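You operate a simulated robot arm through the tools that you are given. There is no shell and no other tool. Be economical: measure what you need, move in short steps, check, and stop when the job is done.

The job below is to be done with a simulated robot arm. You get a single attempt, and the scene is never put back.

JOB
Bring the regulator down to about 0.4 bar, then run the yellow line at about 1 l/min.
Fine: the bleed tap is open while the regulator comes down and shut before the yellow tap opens.

The check looks at the end state, three seconds after you hand in, the way a careful person would. Anything else that was tipped, shoved, dropped, spilled or broken makes it a failure.

ROBOT AND FRAMES
A 6-joint arm with a two-finger parallel gripper, fixed in place. Base frame: the origin is at the foot of the arm, x ahead of it, y to its left, z up. Lengths are in mm, angles in rad, forces in N, time in s.
Its first joint turns from -2.897 to 2.897 rad. Payload 3.91 kg.
The TCP is the grasp point between the finger pads, 30 mm short of the fingertips. In the tool frame z runs along the fingers and y along their closing line. Largest opening 110 mm; finger width 20, thickness 10; the body of the gripper, 48 by 112 mm, starts 55 mm behind the TCP.
Orientation is that of the tool frame in the base frame, as a unit quaternion [w, x, y, z]. With the fingers straight down and closing along the base's y, the tool's x points along the base's -x, its y along +y and its z along -z.

CONTROLS
- The arm moves only by the tool move_arm. Its argument "moves" is a list of rows, each a list of 7 numbers: the shift along the base's x, y, z in m, then the turn, a rotation vector about the base's x, y, z in rad, then the closure, from 0 (fully open) to 1 (shut). In form: [[tx, ty, tz, ax, ay, az, fingers], ...]. A call has 1 to 10 rows; each row is the pose to reach, as a shift and turn from the pose commanded when the call began. Each row takes 0.2 s and may step no farther than 50 mm and 0.15 rad from the row before; otherwise, or with a gripper value out of range, the whole call is refused. A pose out of reach is approached as far as the arm can. The call stops where the force on the tool passes 40 N (or 10 N more than at its start, if that is more) or the arm is blocked; 0.2 s more then pass. Each finger travels about 45 mm/s and halts on what it meets, pressing with about 26 N; the grip force reading is that of the motor and also rises with nothing between the fingers. The clock runs only during rows and for 0.2 s after the last one: add rows that repeat a pose to give the fingers time. The reply holds the time, the measured pose of the TCP, the force on the tool along the base axes, the opening and the grip force, in the units named above and with some noise, and new pictures: "views" is both (left out), scene, wrist or none.
- Cameras (640 x 400 px; columns grow to the right, rows downward): "scene" is fixed at [49.4, -500.5, 1498.9]; the picture's right is [0.53, -0.85, 0.00], its down [-0.49, -0.31, -0.81] and it looks along [0.69, 0.43, -0.58] (base axes); focal length 310 px, centre (320, 200). "wrist" rides on the gripper at [77, 7, -114] in the tool frame; the picture's right is [-0.09, 1.00, 0.00], its down [-0.80, -0.07, -0.59] and it looks along [-0.59, -0.05, 0.80] (tool axes); focal length 270 px, centre (320, 200). There is no depth. A picture from a camera that has moved, and an enlarged one, comes with that camera's place and axes in the base frame and with its lens.
- move_column(by): slides the trunk up (or, below 0, down) by that many mm; the arm rides with it, the base frame stays. It gives what a move gives, with no picture.
- close_up(camera, box): a new picture of the part [left, top, right, bottom] of that camera's present view, enlarged. No time passes.
- sign_off(): hands the job in; it is judged then, once.

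Go step by step. Nothing tells you positions but the pictures and the camera data: compare them with the known pose of the tool, close in by small moves and look again before you grip or let go. The budget is 120 turns and 170 pictures, counting those below and the enlarged ones. Unless the task says otherwise, let go and move clear before handing in, and close with one line.

The tools are called after "Request:" as a command line: name --pt "numbers of a row" for each row, then --argument value for the rest, lists and objects as JSON in quotes. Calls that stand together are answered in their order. move_arm: Moves the arm, as the interface text tells. Its arguments: {"type":"object","properties":{"moves":{"type":"array"},"views":{"type":"string","enum":["both","scene","wrist","none"]}},"required":["moves"]} The other tools are called the same way: move_column (by) slides the trunk up or down; close_up (camera, box) takes an enlarged picture of a part of a camera's view; sign_off () hands the job in.

At the start:

```text
time: 0.0
tool_pos: [413.9, 38.3, 1236.5]
orientation: [0.0, -0.001, 1.0, 0.0]
contact_force: [-0.1, 0.0, -0.5]
finger_gap: 109.9
gripper_force: 0.0
trunk travel left (down, up): [-575.0, 35.0]
```

scene: 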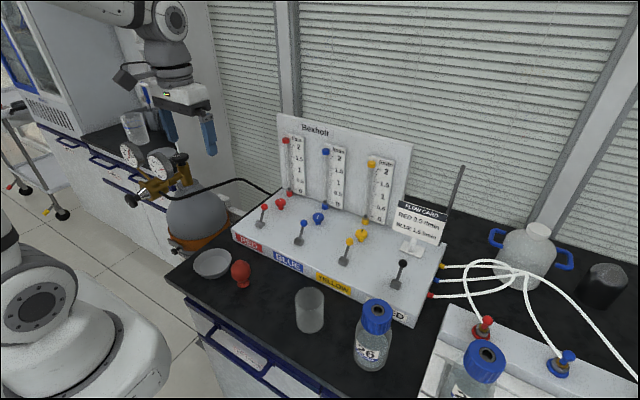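
wrist: 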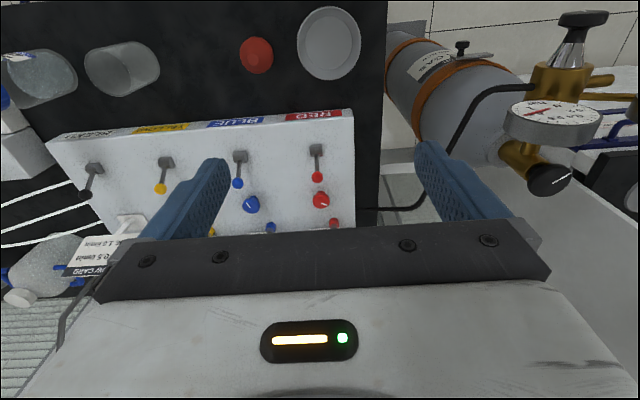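

I see a flow panel with red, blue and yellow rotameters, toggle-like taps with coloured knobs, a bleed tap (black) and a gas cylinder with a regulator at the left. I'll take close-ups first.

Request:
close_up --camera "scene" --box '[220, 100, 460, 250]'

Request:
close_up --camera "scene" --box '[220, 190, 460, 340]'

Request:
close_up --camera "scene" --box '[100, 120, 260, 220]'

Request:
close_up --camera "wrist" --box '[480, 0, 640, 200]'

```text
2.67 times, centred on (340, 175) of scene
camera zoom: at [49.4, -500.5, 1498.9], right [0.53, -0.85, 0.0], down [-0.49, -0.31, -0.81], along [0.69, 0.43, -0.58], focal length 825 px, centre (267, 267)
```

zoom: 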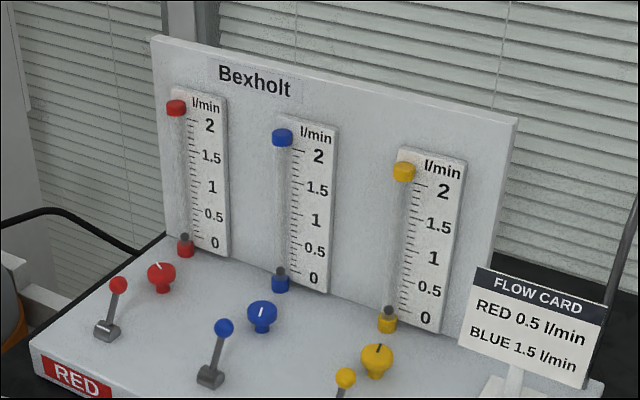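

```text
2.67 times, centred on (340, 265) of scene
camera zoom: at [49.4, -500.5, 1498.9], right [0.53, -0.85, 0.0], down [-0.49, -0.31, -0.81], along [0.69, 0.43, -0.58], focal length 825 px, centre (267, 27)
```

zoom: 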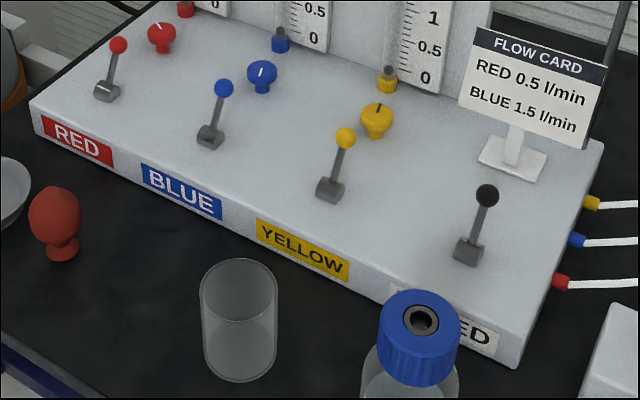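

```text
4.00 times, centred on (180, 170) of scene
camera zoom: at [49.4, -500.5, 1498.9], right [0.53, -0.85, 0.0], down [-0.49, -0.31, -0.81], along [0.69, 0.43, -0.58], focal length 1238 px, centre (880, 320)
```

zoom: 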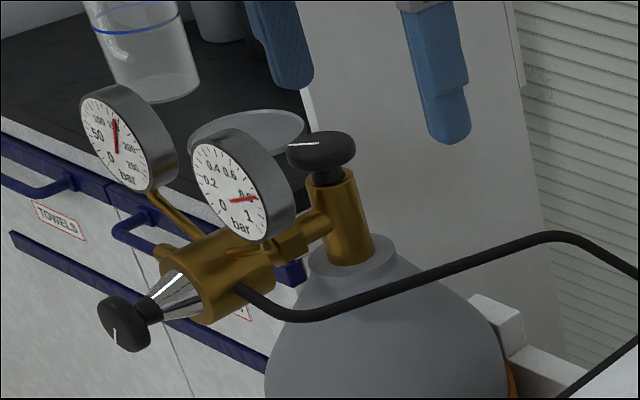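

```text
2.00 times, centred on (560, 100) of wrist
camera zoom: at [337.6, 46.0, 1350.2], right [0.09, 1.0, 0.0], down [0.8, -0.07, 0.59], along [0.59, -0.05, -0.8], focal length 541 px, centre (-160, 400)
```

zoom: 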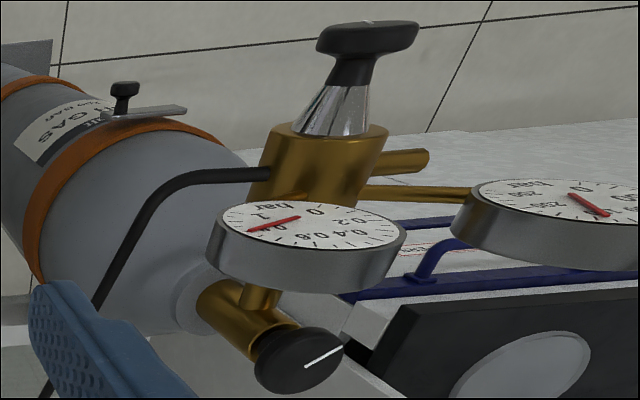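

The knobs and levers are legible, and triangulation puts the regulator knob at about (376, 347, 977), facing -x. The bleed lever is near (578, -399, ~955). Next I'll move the wrist camera over the panel to look closer.

Request:
move_arm --pt "0 -0.05 0 0 0 0 0" --pt "0 -0.1 0 0 0 0 0" --pt "0 -0.15 0 0 0 0 0" --pt "0 -0.2 0 0 0 0 0" --pt "0 -0.25 0 0 0 0 0" --pt "0 -0.3 0 0 0 0 0" --pt "0 -0.35 -0.02 0 0 0 0" --pt "0 -0.38 -0.05 0 0 0 0"

```text
refused: row 7 steps farther than a row can; nothing moved
```

The step was just too large, so I'm shortening it.

Request:
move_arm --pt "0 -0.05 0 0 0 0 0" --pt "0 -0.1 0 0 0 0 0" --pt "0 -0.15 0 0 0 0 0" --pt "0 -0.2 0 0 0 0 0" --pt "0 -0.25 0 0 0 0 0" --pt "0 -0.3 0 0 0 0 0" --pt "0 -0.34 -0.02 0 0 0 0" --pt "0 -0.38 -0.04 0 0 0 0"

```text
time: 1.8
tool_pos: [413.2, -342.8, 1194.7]
orientation: [0.0, -0.001, 1.0, 0.001]
contact_force: [0.5, 0.0, 0.2]
finger_gap: 110.0
gripper_force: 0.1
trunk travel left (down, up): [-575.0, 35.0]
camera wrist: at [337.3, -336.7, 1307.4], right [0.09, 1.0, 0.0], down [0.8, -0.07, 0.59], along [0.59, -0.05, -0.8], focal length 270 px, centre (320, 200)
```

scene: 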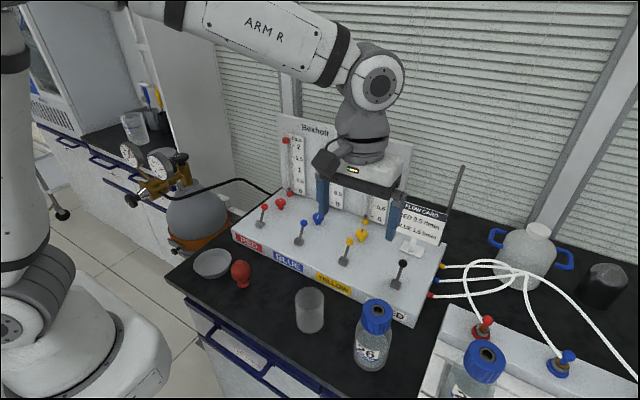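
wrist: 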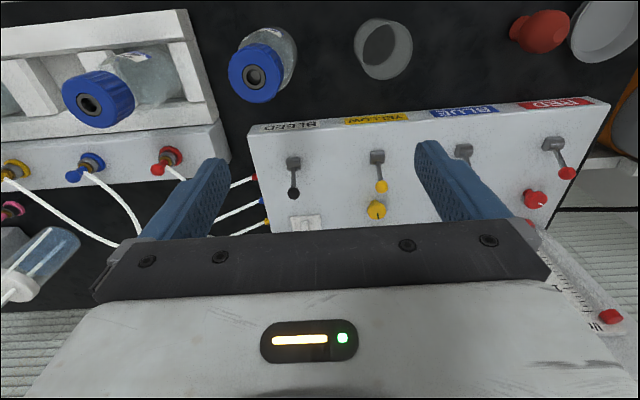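

The BLEED label is readable and the levers all point away from the robot. I'll zoom in to see how they work.

Request:
close_up --camera "wrist" --box '[240, 90, 440, 240]'

Request:
close_up --camera "scene" --box '[330, 220, 450, 330]'

```text
2.67 times, centred on (340, 165) of wrist
camera zoom: at [337.3, -336.7, 1307.4], right [0.09, 1.0, 0.0], down [0.8, -0.07, 0.59], along [0.59, -0.05, -0.8], focal length 721 px, centre (267, 293)
```

zoom: 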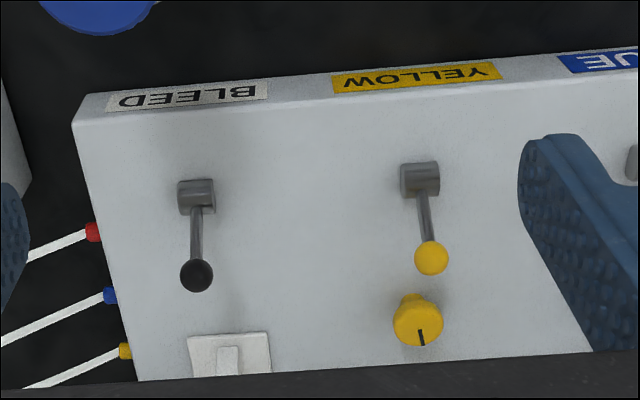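

```text
3.64 times, centred on (390, 275) of scene
camera zoom: at [49.4, -500.5, 1498.9], right [0.53, -0.85, 0.0], down [-0.49, -0.31, -0.81], along [0.69, 0.43, -0.58], focal length 1126 px, centre (66, -73)
```

zoom: 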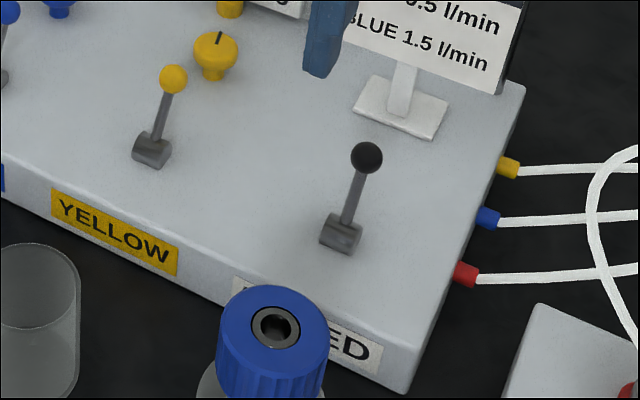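

The tap levers are toggles hinged about y. The bleed ball is at about (578, -399.5, 959) with its pivot near (550, -399, 914), so flipping it toward the robot should open it. I'll move above the ball first.

Request:
move_arm --pt "0.04 -0.014 -0.02 0 0 0 0.2" --pt "0.08 -0.028 -0.04 0 0 0 0.4" --pt "0.12 -0.042 -0.06 0 0 0 0.5" --pt "0.15 -0.053 -0.09 0 0 0 0.5" --pt "0.165 -0.0567 -0.13 0 0 0 0.5" --pt "0.165 -0.0567 -0.17 0 0 0 0.5"

```text
time: 3.2
tool_pos: [579.3, -396.6, 1026.3]
orientation: [0.0, 0.0, 1.0, 0.0]
contact_force: [-0.2, -0.2, 0.0]
finger_gap: 54.8
gripper_force: 0.0
trunk travel left (down, up): [-575.0, 35.0]
camera wrist: at [502.5, -390.8, 1140.6], right [0.09, 1.0, 0.0], down [0.8, -0.07, 0.59], along [0.59, -0.05, -0.8], focal length 270 px, centre (320, 200)
```

scene: 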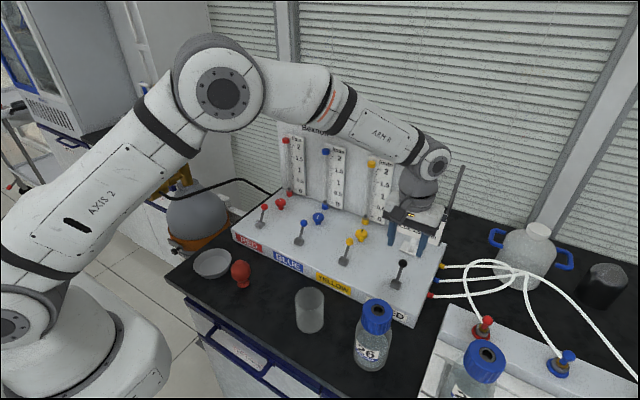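
wrist: 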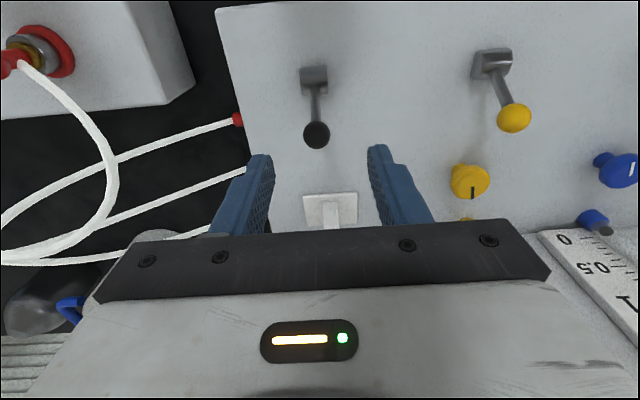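

The ball is confirmed at (578, -399, 959). I'll descend around it and grip.

Request:
move_arm --pt "-0.001 -0.0027 -0.03 0 0 0 0.5" --pt "-0.001 -0.0027 -0.067 0 0 0 0.5"

Request:
move_arm --pt "0 0 0 0 0 0 0.8" --pt "0 0 0 0 0 0 0.95" --pt "0 0 0 0 0 0 1" --pt "0 0 0 0 0 0 1"

```text
time: 3.8
tool_pos: [579.0, -401.7, 959.2]
orientation: [0.0, 0.0, 1.0, 0.0]
contact_force: [0.1, -0.3, -0.5]
finger_gap: 55.3
gripper_force: 0.1
trunk travel left (down, up): [-575.0, 35.0]
camera wrist: at [502.6, -394.8, 1072.7], right [0.09, 1.0, 0.0], down [0.8, -0.07, 0.59], along [0.59, -0.05, -0.8], focal length 270 px, centre (320, 200)
```

scene: 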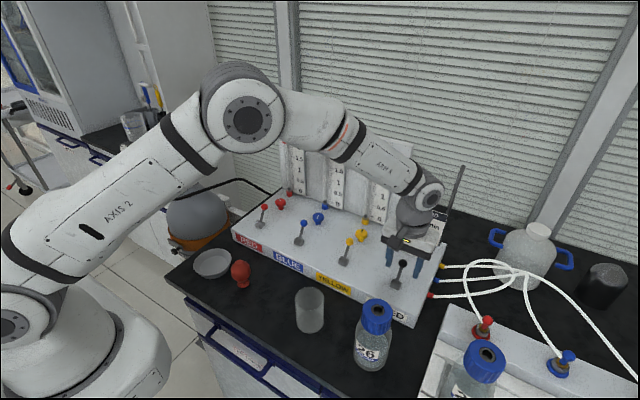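
wrist: 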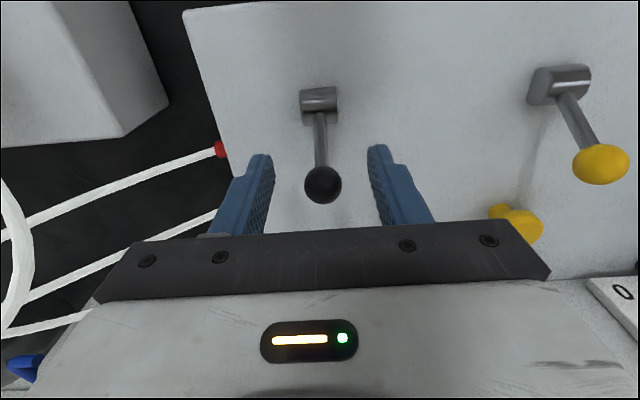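

```text
time: 4.8
tool_pos: [578.4, -399.9, 959.2]
orientation: [-0.001, 0.0, 1.0, 0.0]
contact_force: [-0.8, 7.1, -2.2]
finger_gap: 20.3
gripper_force: 44.6
trunk travel left (down, up): [-575.0, 35.0]
camera wrist: at [502.4, -393.5, 1073.2], right [0.09, 1.0, 0.0], down [0.8, -0.07, 0.59], along [0.59, -0.05, -0.8], focal length 270 px, centre (320, 200)
```

scene: 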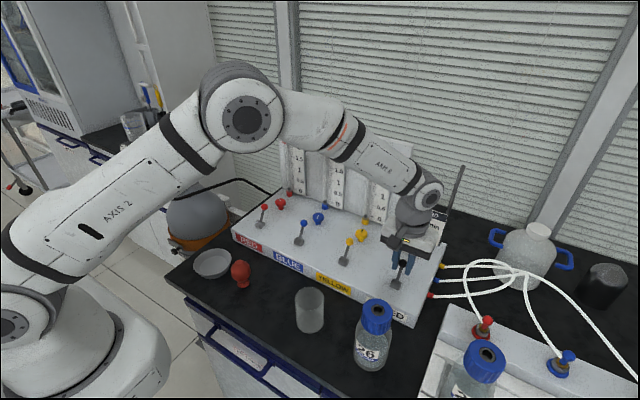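
wrist: 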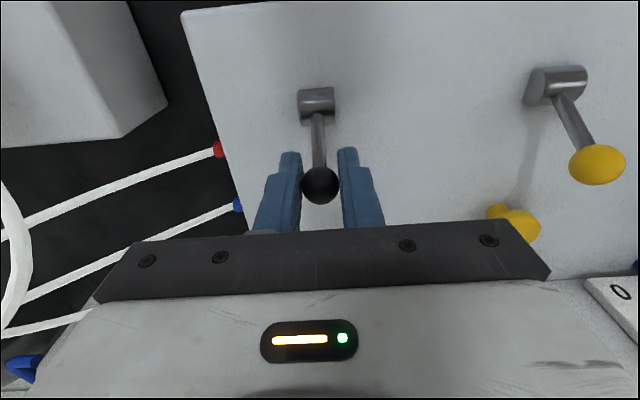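

The ball is gripped at a 20 mm gap. Now I'll swing the lever along its arc toward -x.

Request:
move_arm --pt "-0.005 0 0.0027 0 0 0 1" --pt "-0.0099 0 0.0048 0 0 0 1" --pt "-0.0206 0 0.0075 0 0 0 1" --pt "-0.028 0 0.008 0 0 0 1" --pt "-0.0354 0 0.0075 0 0 0 1" --pt "-0.0461 0 0.0048 0 0 0 1" --pt "-0.056 0 0 0 0 0 1"

```text
time: 6.4
tool_pos: [522.4, -400.0, 959.2]
orientation: [0.0, 0.0, 1.0, 0.0]
contact_force: [0.2, -0.1, -0.9]
finger_gap: 0.0
gripper_force: 37.7
trunk travel left (down, up): [-575.0, 35.0]
camera wrist: at [445.1, -393.2, 1073.3], right [0.09, 1.0, 0.0], down [0.8, -0.07, 0.59], along [0.59, -0.05, -0.8], focal length 270 px, centre (320, 200)
```

scene: 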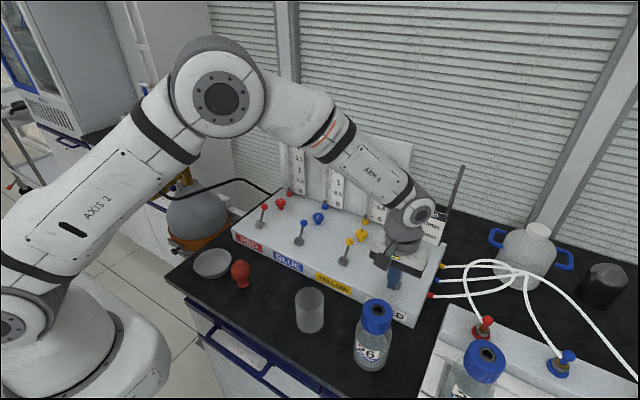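
wrist: 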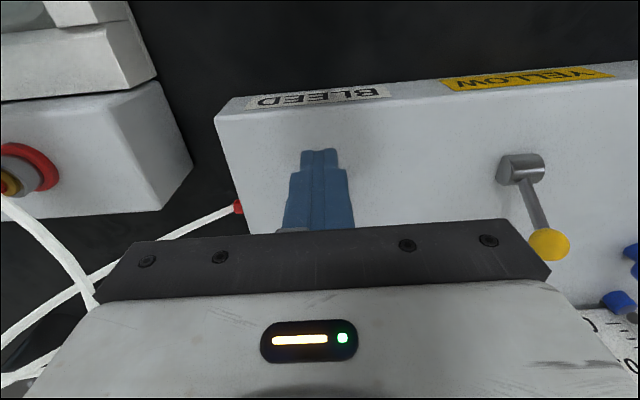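

The ball slipped out, and the fingers now hide the lever. I'll lift up to see where it ended.

Request:
move_arm --pt "0 0 0.04 0 0 0 1" --pt "0 0 0.08 0 0 0 0.8" --pt "-0.04 0 0.11 0 0 0 0.5"

```text
time: 7.2
tool_pos: [480.1, -400.3, 1072.0]
orientation: [0.0, 0.0, 1.0, 0.0]
contact_force: [-1.0, -0.1, 0.1]
finger_gap: 49.4
gripper_force: 0.0
trunk travel left (down, up): [-575.0, 35.0]
camera wrist: at [404.1, -393.7, 1185.2], right [0.09, 1.0, 0.0], down [0.8, -0.07, 0.6], along [0.59, -0.05, -0.8], focal length 270 px, centre (320, 200)
```

scene: 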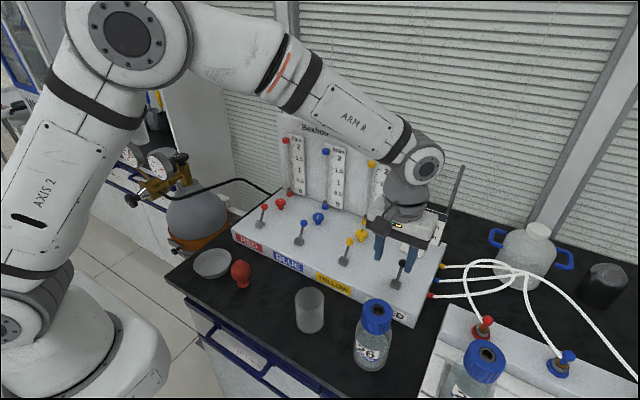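
wrist: 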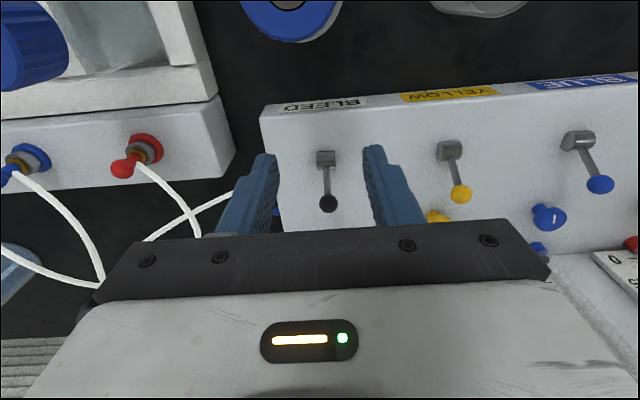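

The lever is unmoved. I'll go behind the ball with closed fingers and push it toward -x instead.

Request:
move_arm --pt "0.045 0 0 0 0 0 0.7" --pt "0.09 0 0 0 0 0 0.9" --pt "0.126 0 0 0 0 0 1" --pt "0.126 0 -0.045 0 0 0 1" --pt "0.126 0 -0.092 0 0 0 1" --pt "0.126 0 -0.094 0 0 0 1"

```text
time: 8.6
tool_pos: [608.0, -398.0, 976.4]
orientation: [0.001, 0.0, 1.0, 0.0]
contact_force: [0.8, -0.3, -0.4]
finger_gap: 0.1
gripper_force: 26.3
trunk travel left (down, up): [-575.0, 35.0]
camera wrist: at [532.1, -391.8, 1090.4], right [0.09, 1.0, 0.0], down [0.8, -0.07, 0.59], along [0.59, -0.05, -0.8], focal length 270 px, centre (320, 200)
```

scene: 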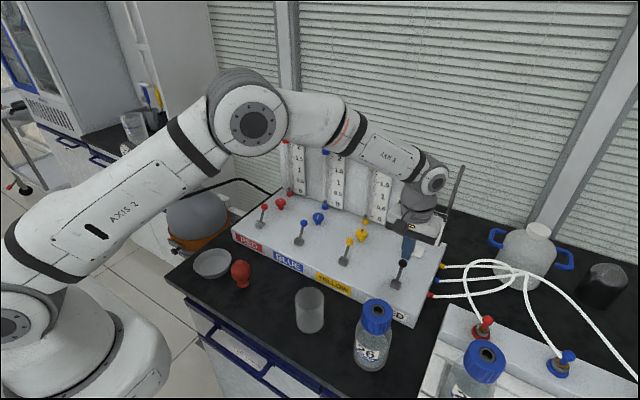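
wrist: 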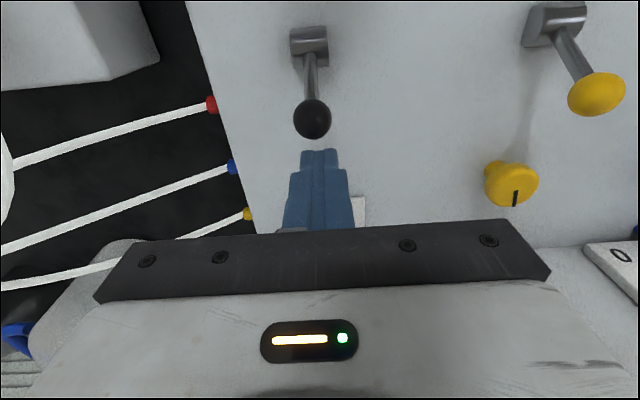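

I'm behind the ball now and will push toward -x.

Request:
move_arm --pt "-0.01 -0.002 0 0 0 0 1" --pt "-0.02 -0.002 0 0 0 0 1" --pt "-0.03 -0.002 0 0 0 0 1" --pt "-0.04 -0.002 0 0 0 0 1" --pt "-0.05 -0.002 0 0 0 0 1" --pt "-0.06 -0.002 0 0 0 0 1"

```text
time: 10.0
tool_pos: [549.1, -401.6, 975.4]
orientation: [0.0, 0.0, 1.0, -0.001]
contact_force: [4.2, 0.2, 0.0]
finger_gap: 0.0
gripper_force: 25.7
trunk travel left (down, up): [-575.0, 35.0]
camera wrist: at [472.3, -394.6, 1089.8], right [0.09, 1.0, 0.0], down [0.8, -0.07, 0.6], along [0.59, -0.05, -0.8], focal length 270 px, centre (320, 200)
```

scene: 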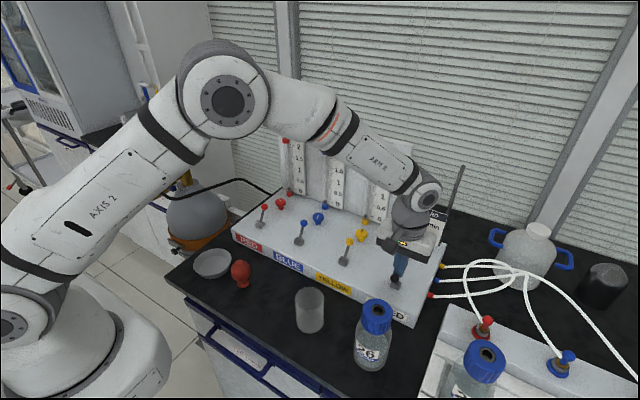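
wrist: 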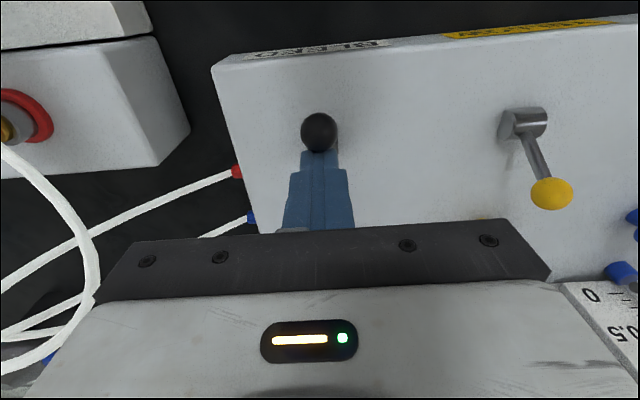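

The lever moved with a small force of about 4 N. I'll push a little further to see whether it reaches its stop.

Request:
move_arm --pt "-0.004 0 -0.002 0 0 0 1" --pt "-0.008 0 -0.004 0 0 0 1" --pt "-0.012 0 -0.006 0 0 0 1" --views "wrist"

```text
time: 10.7
tool_pos: [547.9, -401.3, 975.2]
orientation: [0.008, -0.001, 1.0, -0.004]
contact_force: [15.7, 3.1, -1.9]
finger_gap: 0.1
gripper_force: 26.2
trunk travel left (down, up): [-575.0, 35.0]
stopped in row 3: the force on the tool passed its limit (the readings are from after the stop); the commanded pose is now the measured one
camera wrist: at [469.8, -394.4, 1087.6], right [0.09, 1.0, -0.01], down [0.79, -0.06, 0.61], along [0.6, -0.06, -0.79], focal length 270 px, centre (320, 200)
```

wrist: 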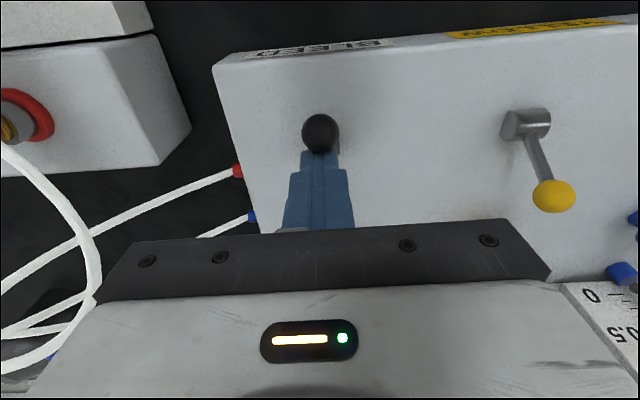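

The bleed lever is at its stop, so the bleed is open. I'll retreat upward and travel to the regulator.

Request:
move_arm --pt "0.01 0 0.01 0 0 0 1" --pt "0.01 0 0.055 0 0 0 0.8" --pt "0.01 0 0.1 0 0 0 0.6" --pt "0 0 0.145 0 0 0 0.5" --pt "0 0 0.19 0 0 0 0.3" --pt "-0.02 0.04 0.21 0 0 0 0.2" --pt "-0.035 0.085 0.21 0 0 0 0" --pt "-0.05 0.13 0.21 0 0 0 0" --pt "-0.065 0.175 0.21 0 0 0 0" --pt "-0.08 0.22 0.21 0 0 0 0" --views "none"

Request:
move_arm --pt "-0.012 0.047 0 0 0 0 0" --pt "-0.024 0.094 0 0 0 0 0" --pt "-0.036 0.141 0 0 0 0 0" --pt "-0.048 0.188 0 0 0 0 0" --pt "-0.06 0.235 0 0 0 0 0" --pt "-0.072 0.282 0 0 0 0 0" --pt "-0.084 0.329 0 0 0 0 0" --pt "-0.096 0.376 0 0 0 0 0" --pt "-0.108 0.423 0 0 0 0 0"

```text
time: 12.9
tool_pos: [464.5, -182.2, 1188.8]
orientation: [0.007, 0.0, 1.0, -0.004]
contact_force: [0.4, 0.6, -0.4]
finger_gap: 110.1
gripper_force: 0.0
trunk travel left (down, up): [-575.0, 35.0]
```

```text
time: 14.9
tool_pos: [358.4, 241.9, 1185.3]
orientation: [0.006, 0.0, 1.0, -0.004]
contact_force: [0.1, -0.3, -0.4]
finger_gap: 110.4
gripper_force: 0.1
trunk travel left (down, up): [-575.0, 35.0]
camera wrist: at [278.6, 249.1, 1298.5], right [0.09, 1.0, -0.01], down [0.79, -0.07, 0.61], along [0.6, -0.06, -0.8], focal length 270 px, centre (320, 200)
```

scene: 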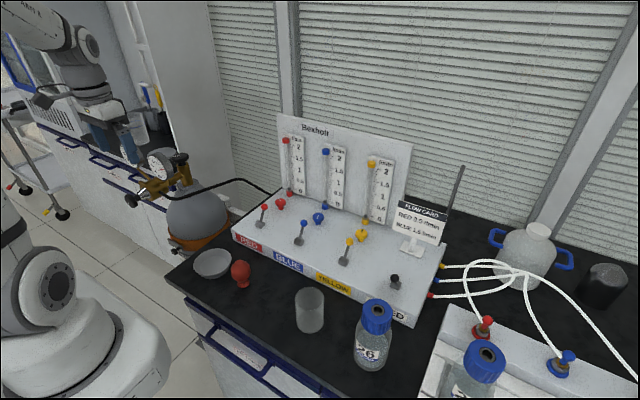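
wrist: 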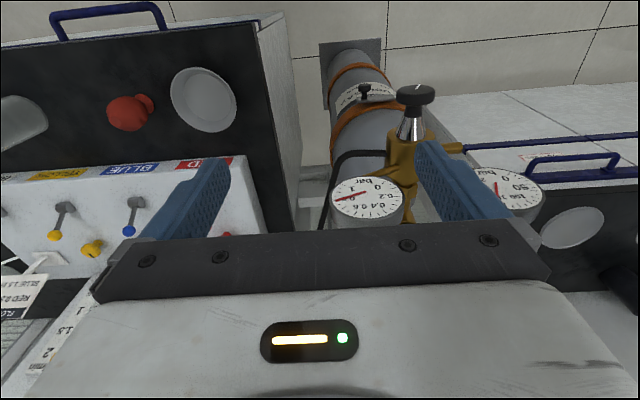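

Request:
close_up --camera "wrist" --box '[300, 70, 460, 230]'

Request:
close_up --camera "scene" --box '[100, 130, 220, 220]'

```text
2.50 times, centred on (380, 150) of wrist
camera zoom: at [278.6, 249.1, 1298.5], right [0.09, 1.0, -0.01], down [0.79, -0.07, 0.61], along [0.6, -0.06, -0.8], focal length 676 px, centre (170, 325)
```

zoom: 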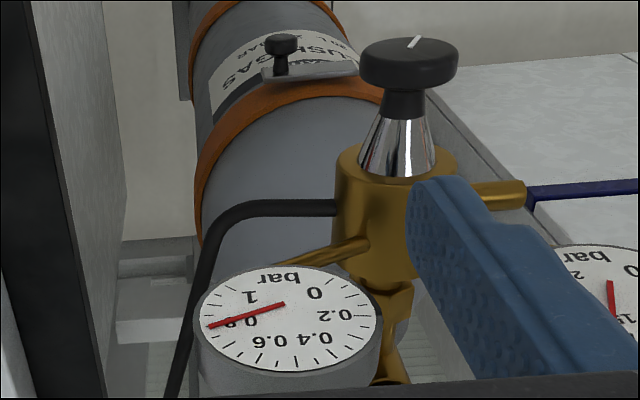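

```text
4.44 times, centred on (160, 175) of scene
camera zoom: at [49.4, -500.5, 1498.9], right [0.53, -0.85, 0.0], down [-0.49, -0.31, -0.81], along [0.69, 0.43, -0.58], focal length 1376 px, centre (1031, 311)
```

zoom: 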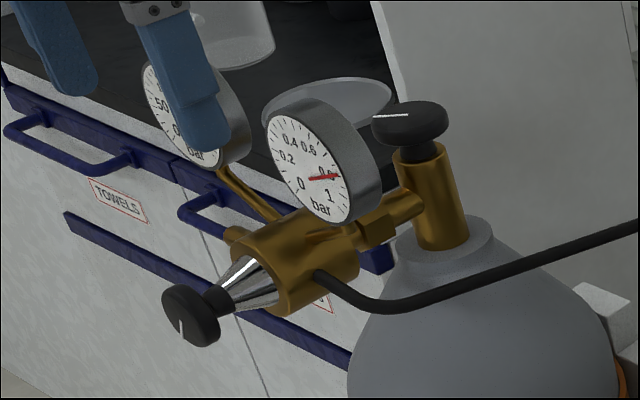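

The gauge reads about 0.8 bar. The knob face is at about (372, 345, 981), its axis is along x, its diameter is about 43 mm and it is roughly 20 mm thick. I'll move above it.

Request:
move_arm --pt "0.012 0.035 -0.01 0 0 0 0" --pt "0.0246 0.07 -0.03 0 0 0 0" --pt "0.0246 0.1036 -0.05 0 0 0 0" --pt "0.0246 0.1036 -0.09 0 0 0 0.2" --pt "0.0246 0.1036 -0.125 0 0 0 0.25"

```text
time: 16.1
tool_pos: [380.7, 344.0, 1060.7]
orientation: [0.006, -0.001, 1.0, -0.003]
contact_force: [-0.5, 0.0, -0.6]
finger_gap: 82.5
gripper_force: 0.0
trunk travel left (down, up): [-575.0, 35.0]
camera wrist: at [302.7, 351.9, 1172.5], right [0.09, 1.0, -0.01], down [0.79, -0.07, 0.61], along [0.6, -0.06, -0.8], focal length 270 px, centre (320, 200)
```

scene: 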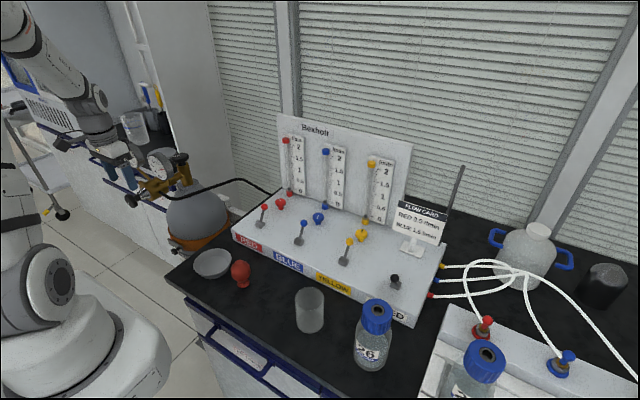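
wrist: 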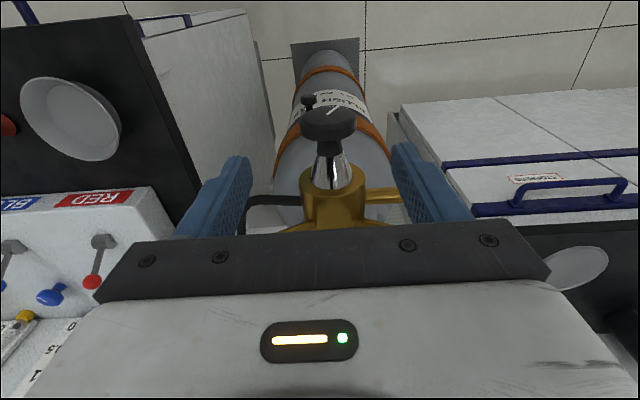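

The knob centre looks to be at y≈349.5, z≈978. I'll descend around it.

Request:
move_arm --pt "0.002 0.0055 -0.03 0 0 0 0.25" --pt "0.002 0.0055 -0.06 0 0 0 0.25" --pt "0.002 0.0055 -0.082 0 0 0 0.25"

```text
time: 16.9
tool_pos: [383.8, 351.3, 975.1]
orientation: [0.006, -0.001, 1.0, -0.003]
contact_force: [-0.3, 0.2, 0.0]
finger_gap: 82.4
gripper_force: 0.1
trunk travel left (down, up): [-575.0, 35.0]
camera wrist: at [305.5, 357.9, 1088.5], right [0.09, 1.0, -0.01], down [0.79, -0.07, 0.61], along [0.6, -0.06, -0.8], focal length 270 px, centre (320, 200)
```

scene: 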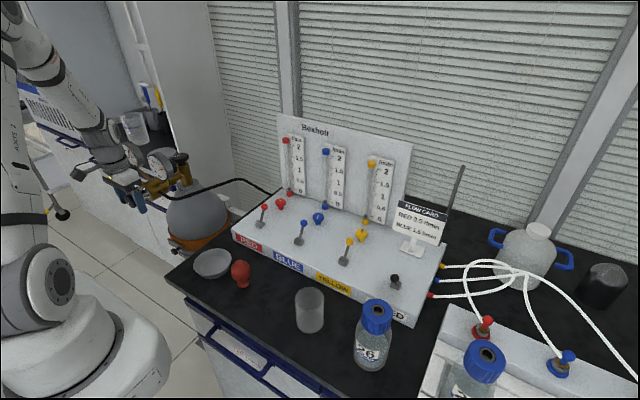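
wrist: 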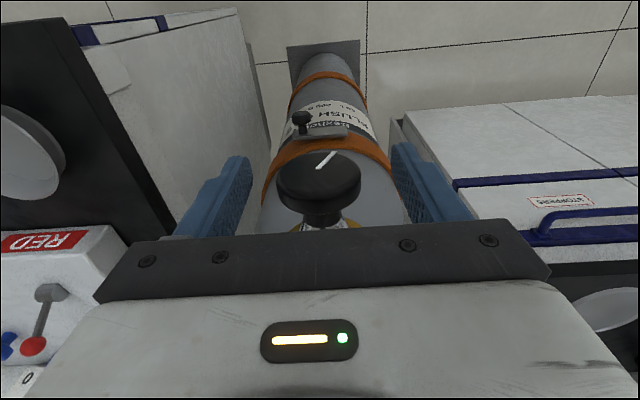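

The knob is centred between the fingers. I'll close on it, then make a small test turn about -x.

Request:
move_arm --pt "0 0 0 0 0 0 0.5" --pt "0 0 0 0 0 0 0.8" --pt "0 0 0 0 0 0 1" --pt "0 0 0 0 0 0 1" --pt "0 0 0 0 0 0 1" --views "wrist"

Request:
close_up --camera "scene" --box '[100, 130, 220, 220]'

```text
time: 18.1
tool_pos: [382.8, 350.8, 976.5]
orientation: [0.006, 0.0, 1.0, -0.003]
contact_force: [-0.3, -3.3, -0.8]
finger_gap: 43.6
gripper_force: 45.0
trunk travel left (down, up): [-575.0, 35.0]
camera wrist: at [305.2, 357.4, 1088.8], right [0.09, 1.0, -0.01], down [0.79, -0.07, 0.6], along [0.6, -0.06, -0.8], focal length 270 px, centre (320, 200)
```

wrist: 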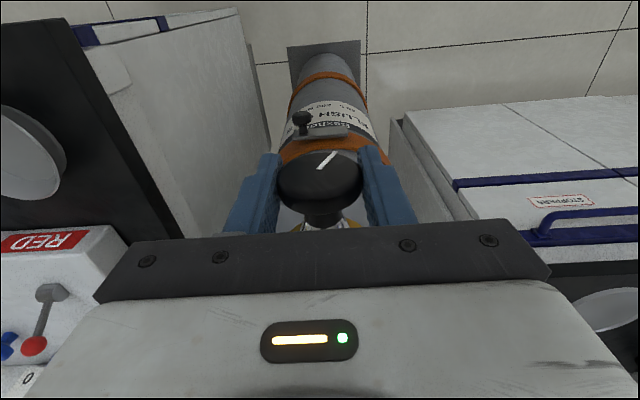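

```text
4.44 times, centred on (160, 175) of scene
camera zoom: at [49.4, -500.5, 1498.9], right [0.53, -0.85, 0.0], down [-0.49, -0.31, -0.81], along [0.69, 0.43, -0.58], focal length 1376 px, centre (1031, 311)
```

zoom: 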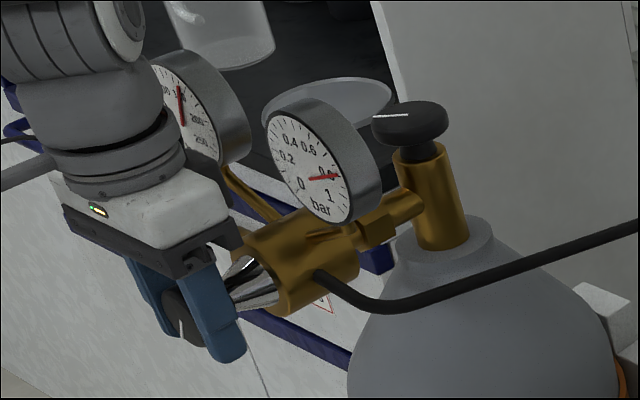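

It's gripped at 43.6 mm. Now a test turn of -0.3 rad about x.

Request:
move_arm --pt "0 0 0 -0.1 0 0 1" --pt "0 0 0 -0.2 0 0 1" --pt "0 0 0 -0.3 0 0 1" --pt "0 0 0 -0.3 0 0 1" --views "none"

Request:
close_up --camera "scene" --box '[100, 130, 220, 220]'

```text
time: 19.1
tool_pos: [382.7, 351.2, 975.7]
orientation: [0.005, -0.001, 0.988, -0.155]
contact_force: [-5.2, 4.3, -26.3]
finger_gap: 43.4
gripper_force: 45.6
trunk travel left (down, up): [-575.0, 35.0]
```

```text
4.44 times, centred on (160, 175) of scene
camera zoom: at [49.4, -500.5, 1498.9], right [0.53, -0.85, 0.0], down [-0.49, -0.31, -0.81], along [0.69, 0.43, -0.58], focal length 1376 px, centre (1031, 311)
```

zoom: 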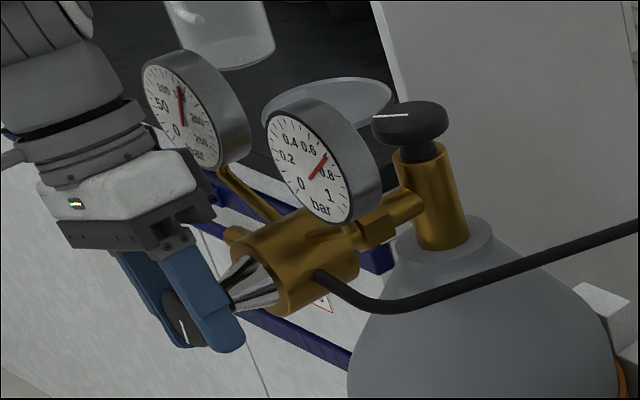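

The pressure is dropping, from 0.82 to about 0.70. I'll continue turning, with a slight z relief.

Request:
move_arm --pt "0 0 -0.001 -0.08 0 0 1" --pt "0 0 -0.002 -0.16 0 0 1" --pt "0 0 -0.002 -0.24 0 0 1" --pt "0 0 -0.002 -0.3 0 0 1" --views "none"

Request:
close_up --camera "scene" --box '[100, 130, 220, 220]'

```text
time: 20.1
tool_pos: [382.6, 351.3, 975.8]
orientation: [0.006, -0.003, 0.954, -0.3]
contact_force: [-8.6, 14.5, -26.0]
finger_gap: 43.1
gripper_force: 45.3
trunk travel left (down, up): [-575.0, 35.0]
```

```text
4.44 times, centred on (160, 175) of scene
camera zoom: at [49.4, -500.5, 1498.9], right [0.53, -0.85, 0.0], down [-0.49, -0.31, -0.81], along [0.69, 0.43, -0.58], focal length 1376 px, centre (1031, 311)
```

zoom: 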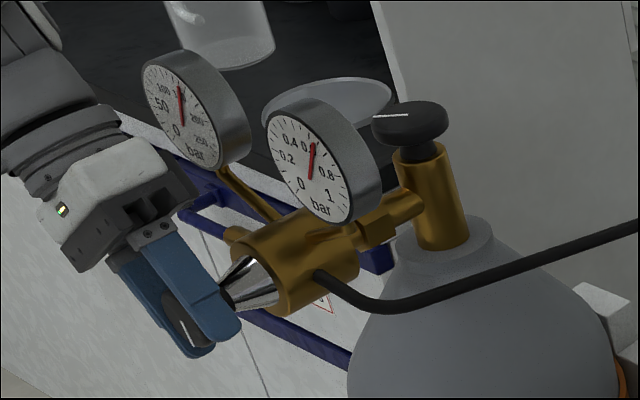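

It's at about 0.6 bar. I'll release, rotate back to +0.25 tilt and regrip for the last part.

Request:
move_arm --pt "0 0 0 0 0 0 0.6" --pt "0 0 0.001 0 0 0 0.4" --pt "0 0 0.002 0.13 0 0 0.35" --pt "0 0 0.002 0.27 0 0 0.35" --pt "0 0 0.002 0.41 0 0 0.35" --pt "0 0 0.002 0.55 0 0 0.35" --pt "0 0 0.002 0.69 0 0 0.35" --pt "0 0 0.002 0.83 0 0 0.35" --views "wrist"

Request:
close_up --camera "scene" --box '[100, 130, 220, 220]'

```text
time: 21.9
tool_pos: [384.2, 349.5, 980.3]
orientation: [0.007, 0.0, 0.994, 0.111]
contact_force: [0.7, -0.1, -0.5]
finger_gap: 71.3
gripper_force: 0.2
trunk travel left (down, up): [-575.0, 35.0]
camera wrist: at [305.5, 330.2, 1090.6], right [0.09, 0.97, 0.22], down [0.79, -0.2, 0.57], along [0.6, 0.13, -0.79], focal length 270 px, centre (320, 200)
```

wrist: 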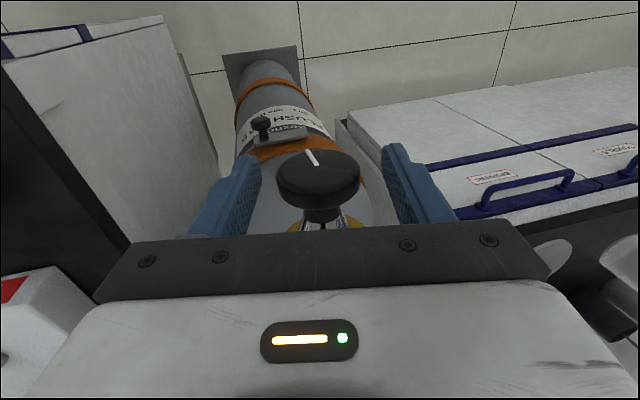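

```text
4.44 times, centred on (160, 175) of scene
camera zoom: at [49.4, -500.5, 1498.9], right [0.53, -0.85, 0.0], down [-0.49, -0.31, -0.81], along [0.69, 0.43, -0.58], focal length 1376 px, centre (1031, 311)
```

zoom: 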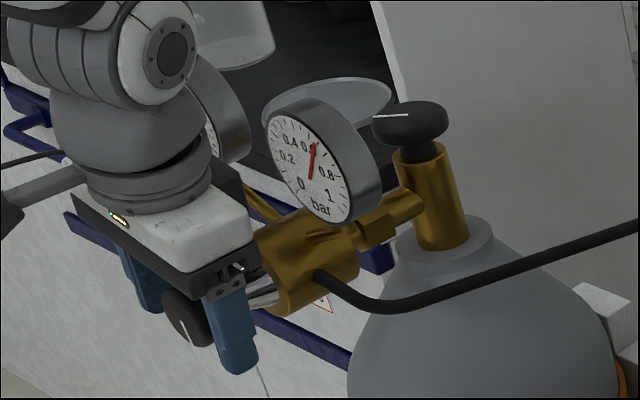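

The reading holds at 0.6. I'll regrip and turn -0.35.

Request:
move_arm --pt "0 0 -0.002 0 0 0 0.6" --pt "0 0 -0.002 0 0 0 0.9" --pt "0 0 -0.002 0 0 0 1" --pt "0 0 -0.002 0 0 0 1" --pt "0 0 -0.002 -0.1 0 0 1" --pt "0 0 -0.002 -0.2 0 0 1" --pt "0 0 -0.002 -0.3 0 0 1" --pt "0 0 -0.002 -0.35 0 0 1" --pt "0 0 -0.002 -0.35 0 0 1" --views "none"

Request:
close_up --camera "scene" --box '[160, 145, 200, 175]'

Request:
close_up --camera "scene" --box '[140, 140, 190, 190]'

```text
time: 23.9
tool_pos: [384.6, 350.4, 977.2]
orientation: [0.007, -0.001, 0.998, -0.064]
contact_force: [6.1, 2.0, 6.2]
finger_gap: 43.6
gripper_force: 45.3
trunk travel left (down, up): [-575.0, 35.0]
```

```text
13.33 times, centred on (180, 160) of scene
camera zoom: at [49.4, -500.5, 1498.9], right [0.53, -0.85, 0.0], down [-0.49, -0.31, -0.81], along [0.69, 0.43, -0.58], focal length 4127 px, centre (2187, 733)
```

zoom: 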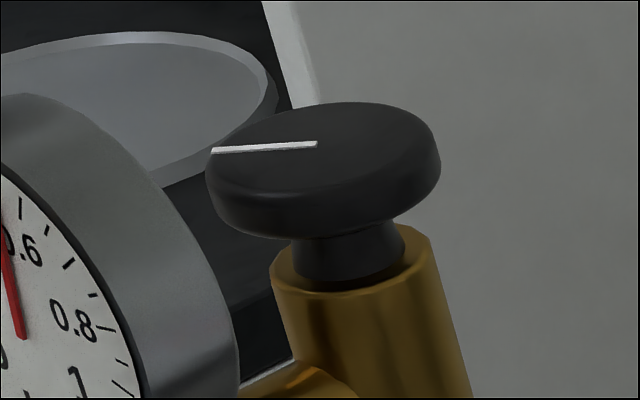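

```text
8.00 times, centred on (165, 165) of scene
camera zoom: at [49.4, -500.5, 1498.9], right [0.53, -0.85, 0.0], down [-0.49, -0.31, -0.81], along [0.69, 0.43, -0.58], focal length 2476 px, centre (1560, 480)
```

zoom: 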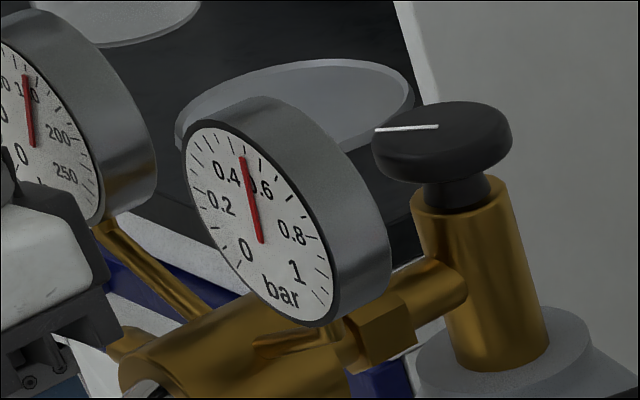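

It reads about 0.49. I'll turn roughly -0.2 more.

Request:
move_arm --pt "0 0 0 -0.1 0 0 1" --pt "0 0 0 -0.2 0 0 1" --pt "0 0 0 -0.2 0 0 1" --views "none"

Request:
close_up --camera "scene" --box '[140, 140, 190, 190]'

```text
time: 24.7
tool_pos: [383.6, 351.7, 976.1]
orientation: [0.007, -0.001, 0.987, -0.163]
contact_force: [9.0, 15.3, 15.1]
finger_gap: 43.8
gripper_force: 45.0
trunk travel left (down, up): [-575.0, 35.0]
```

```text
8.00 times, centred on (165, 165) of scene
camera zoom: at [49.4, -500.5, 1498.9], right [0.53, -0.85, 0.0], down [-0.49, -0.31, -0.81], along [0.69, 0.43, -0.58], focal length 2476 px, centre (1560, 480)
```

zoom: 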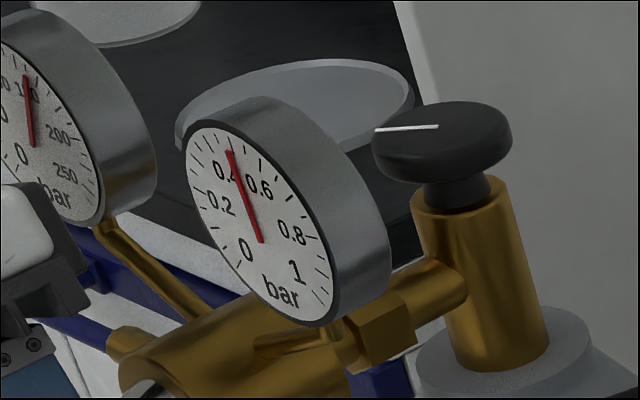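

Request:
close_up --camera "scene" --box '[160, 152, 184, 182]'

```text
13.33 times, centred on (172, 167) of scene
camera zoom: at [49.4, -500.5, 1498.9], right [0.53, -0.85, 0.0], down [-0.49, -0.31, -0.81], along [0.69, 0.43, -0.58], focal length 4127 px, centre (2293, 640)
```

zoom: 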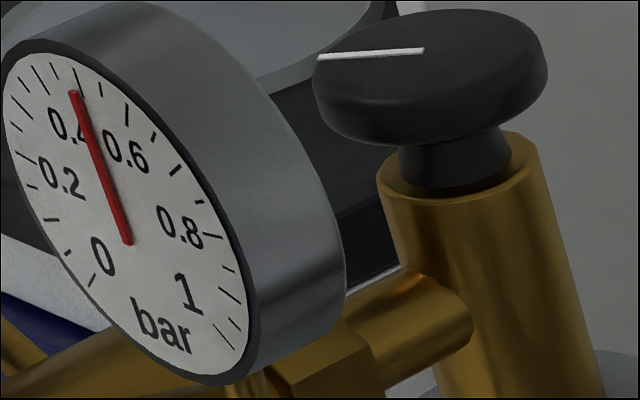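

By the ticks it's at about 0.475. I need about -0.2 rad more.

Request:
move_arm --pt "0 0 0 -0.07 0 0 1" --pt "0 0 0 -0.14 0 0 1" --pt "0 0 0 -0.2 0 0 1" --pt "0 0 0 -0.2 0 0 1" --views "none"

Request:
close_up --camera "scene" --box '[160, 152, 184, 182]'

```text
time: 25.7
tool_pos: [383.5, 352.3, 976.8]
orientation: [0.007, -0.003, 0.966, -0.26]
contact_force: [12.0, 25.1, 19.5]
finger_gap: 43.6
gripper_force: 45.5
trunk travel left (down, up): [-575.0, 35.0]
```

```text
13.33 times, centred on (172, 167) of scene
camera zoom: at [49.4, -500.5, 1498.9], right [0.53, -0.85, 0.0], down [-0.49, -0.31, -0.81], along [0.69, 0.43, -0.58], focal length 4127 px, centre (2293, 640)
```

zoom: 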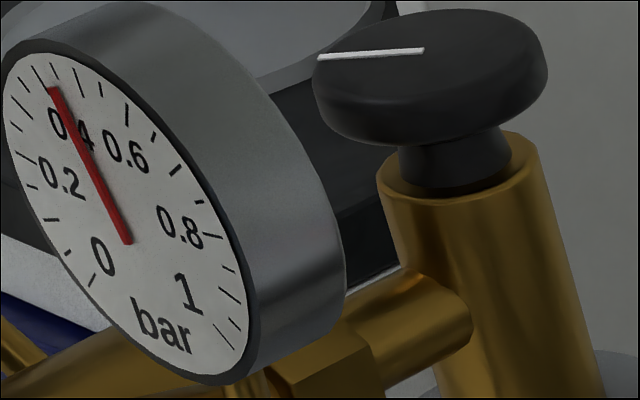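

It reads about 0.40–0.42. I'll release, return upright, lift, and check with the wrist camera.

Request:
move_arm --pt "0 0 0 0 0 0 0.6" --pt "0 0 0 0 0 0 0.3" --pt "0 0 0 0.13 0 0 0.25" --pt "0 0 0 0.27 0 0 0.25" --pt "0 0 0 0.41 0 0 0.25" --pt "0 0 0 0.52 0 0 0.25" --pt "0 0 0.045 0.52 0 0 0.25" --pt "0 0 0.09 0.52 0 0 0.25" --pt "0 0 0.135 0.52 0 0 0.2" --pt "0 -0.03 0.17 0.52 0 0 0.2" --views "none"

Request:
move_arm --pt "-0.012 -0.035 0.015 0 0 0 0.1" --pt "-0.025 -0.075 0.03 0 0 0 0.1"

Request:
close_up --camera "scene" --box '[160, 152, 184, 182]'

Request:
close_up --camera "wrist" --box '[320, 160, 420, 230]'

```text
time: 27.9
tool_pos: [381.0, 318.5, 1150.2]
orientation: [0.007, -0.001, 1.0, -0.004]
contact_force: [-0.6, -1.8, -0.5]
finger_gap: 88.0
gripper_force: 0.0
trunk travel left (down, up): [-575.0, 35.0]
```

```text
time: 28.5
tool_pos: [355.0, 242.5, 1178.8]
orientation: [0.007, -0.001, 1.0, -0.003]
contact_force: [0.3, 0.4, -0.3]
finger_gap: 98.8
gripper_force: 0.0
trunk travel left (down, up): [-575.0, 35.0]
camera wrist: at [277.0, 249.3, 1290.3], right [0.09, 1.0, -0.01], down [0.79, -0.07, 0.61], along [0.6, -0.06, -0.8], focal length 270 px, centre (320, 200)
```

scene: 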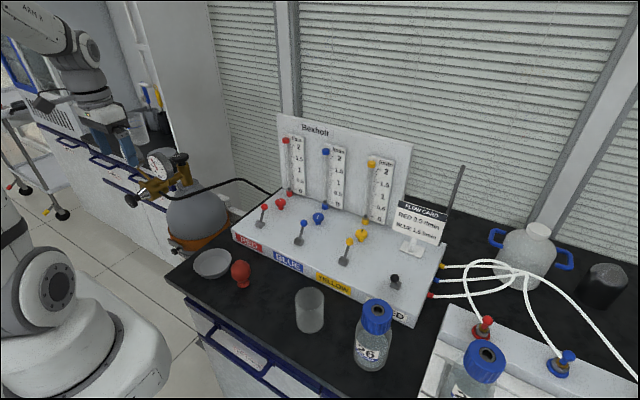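
wrist: 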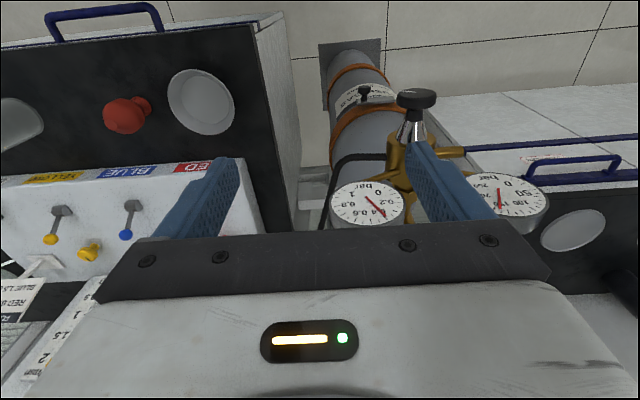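

```text
13.33 times, centred on (172, 167) of scene
camera zoom: at [49.4, -500.5, 1498.9], right [0.53, -0.85, 0.0], down [-0.49, -0.31, -0.81], along [0.69, 0.43, -0.58], focal length 4127 px, centre (2293, 640)
```

zoom: 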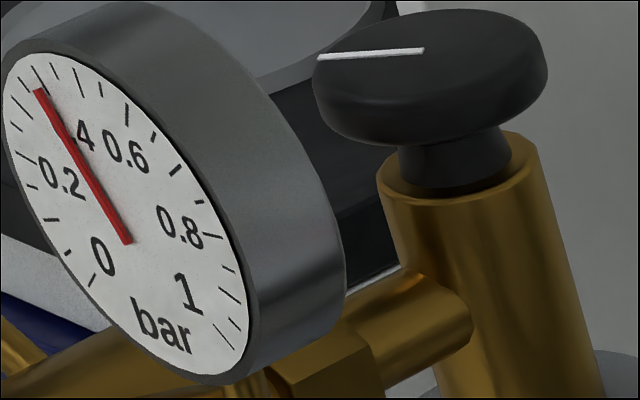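

```text
5.71 times, centred on (370, 195) of wrist
camera zoom: at [277.0, 249.3, 1290.3], right [0.09, 1.0, -0.01], down [0.79, -0.07, 0.61], along [0.6, -0.06, -0.8], focal length 1544 px, centre (34, 229)
```

zoom: 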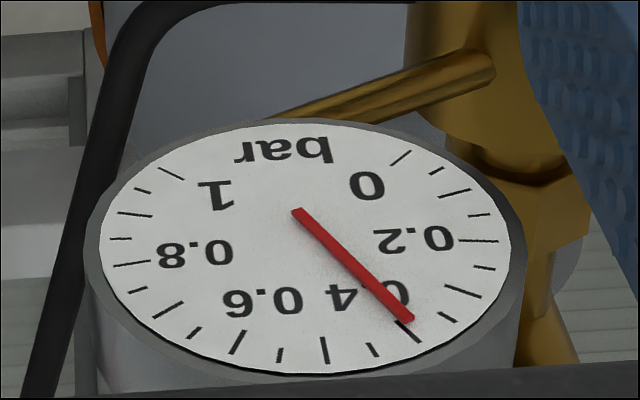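

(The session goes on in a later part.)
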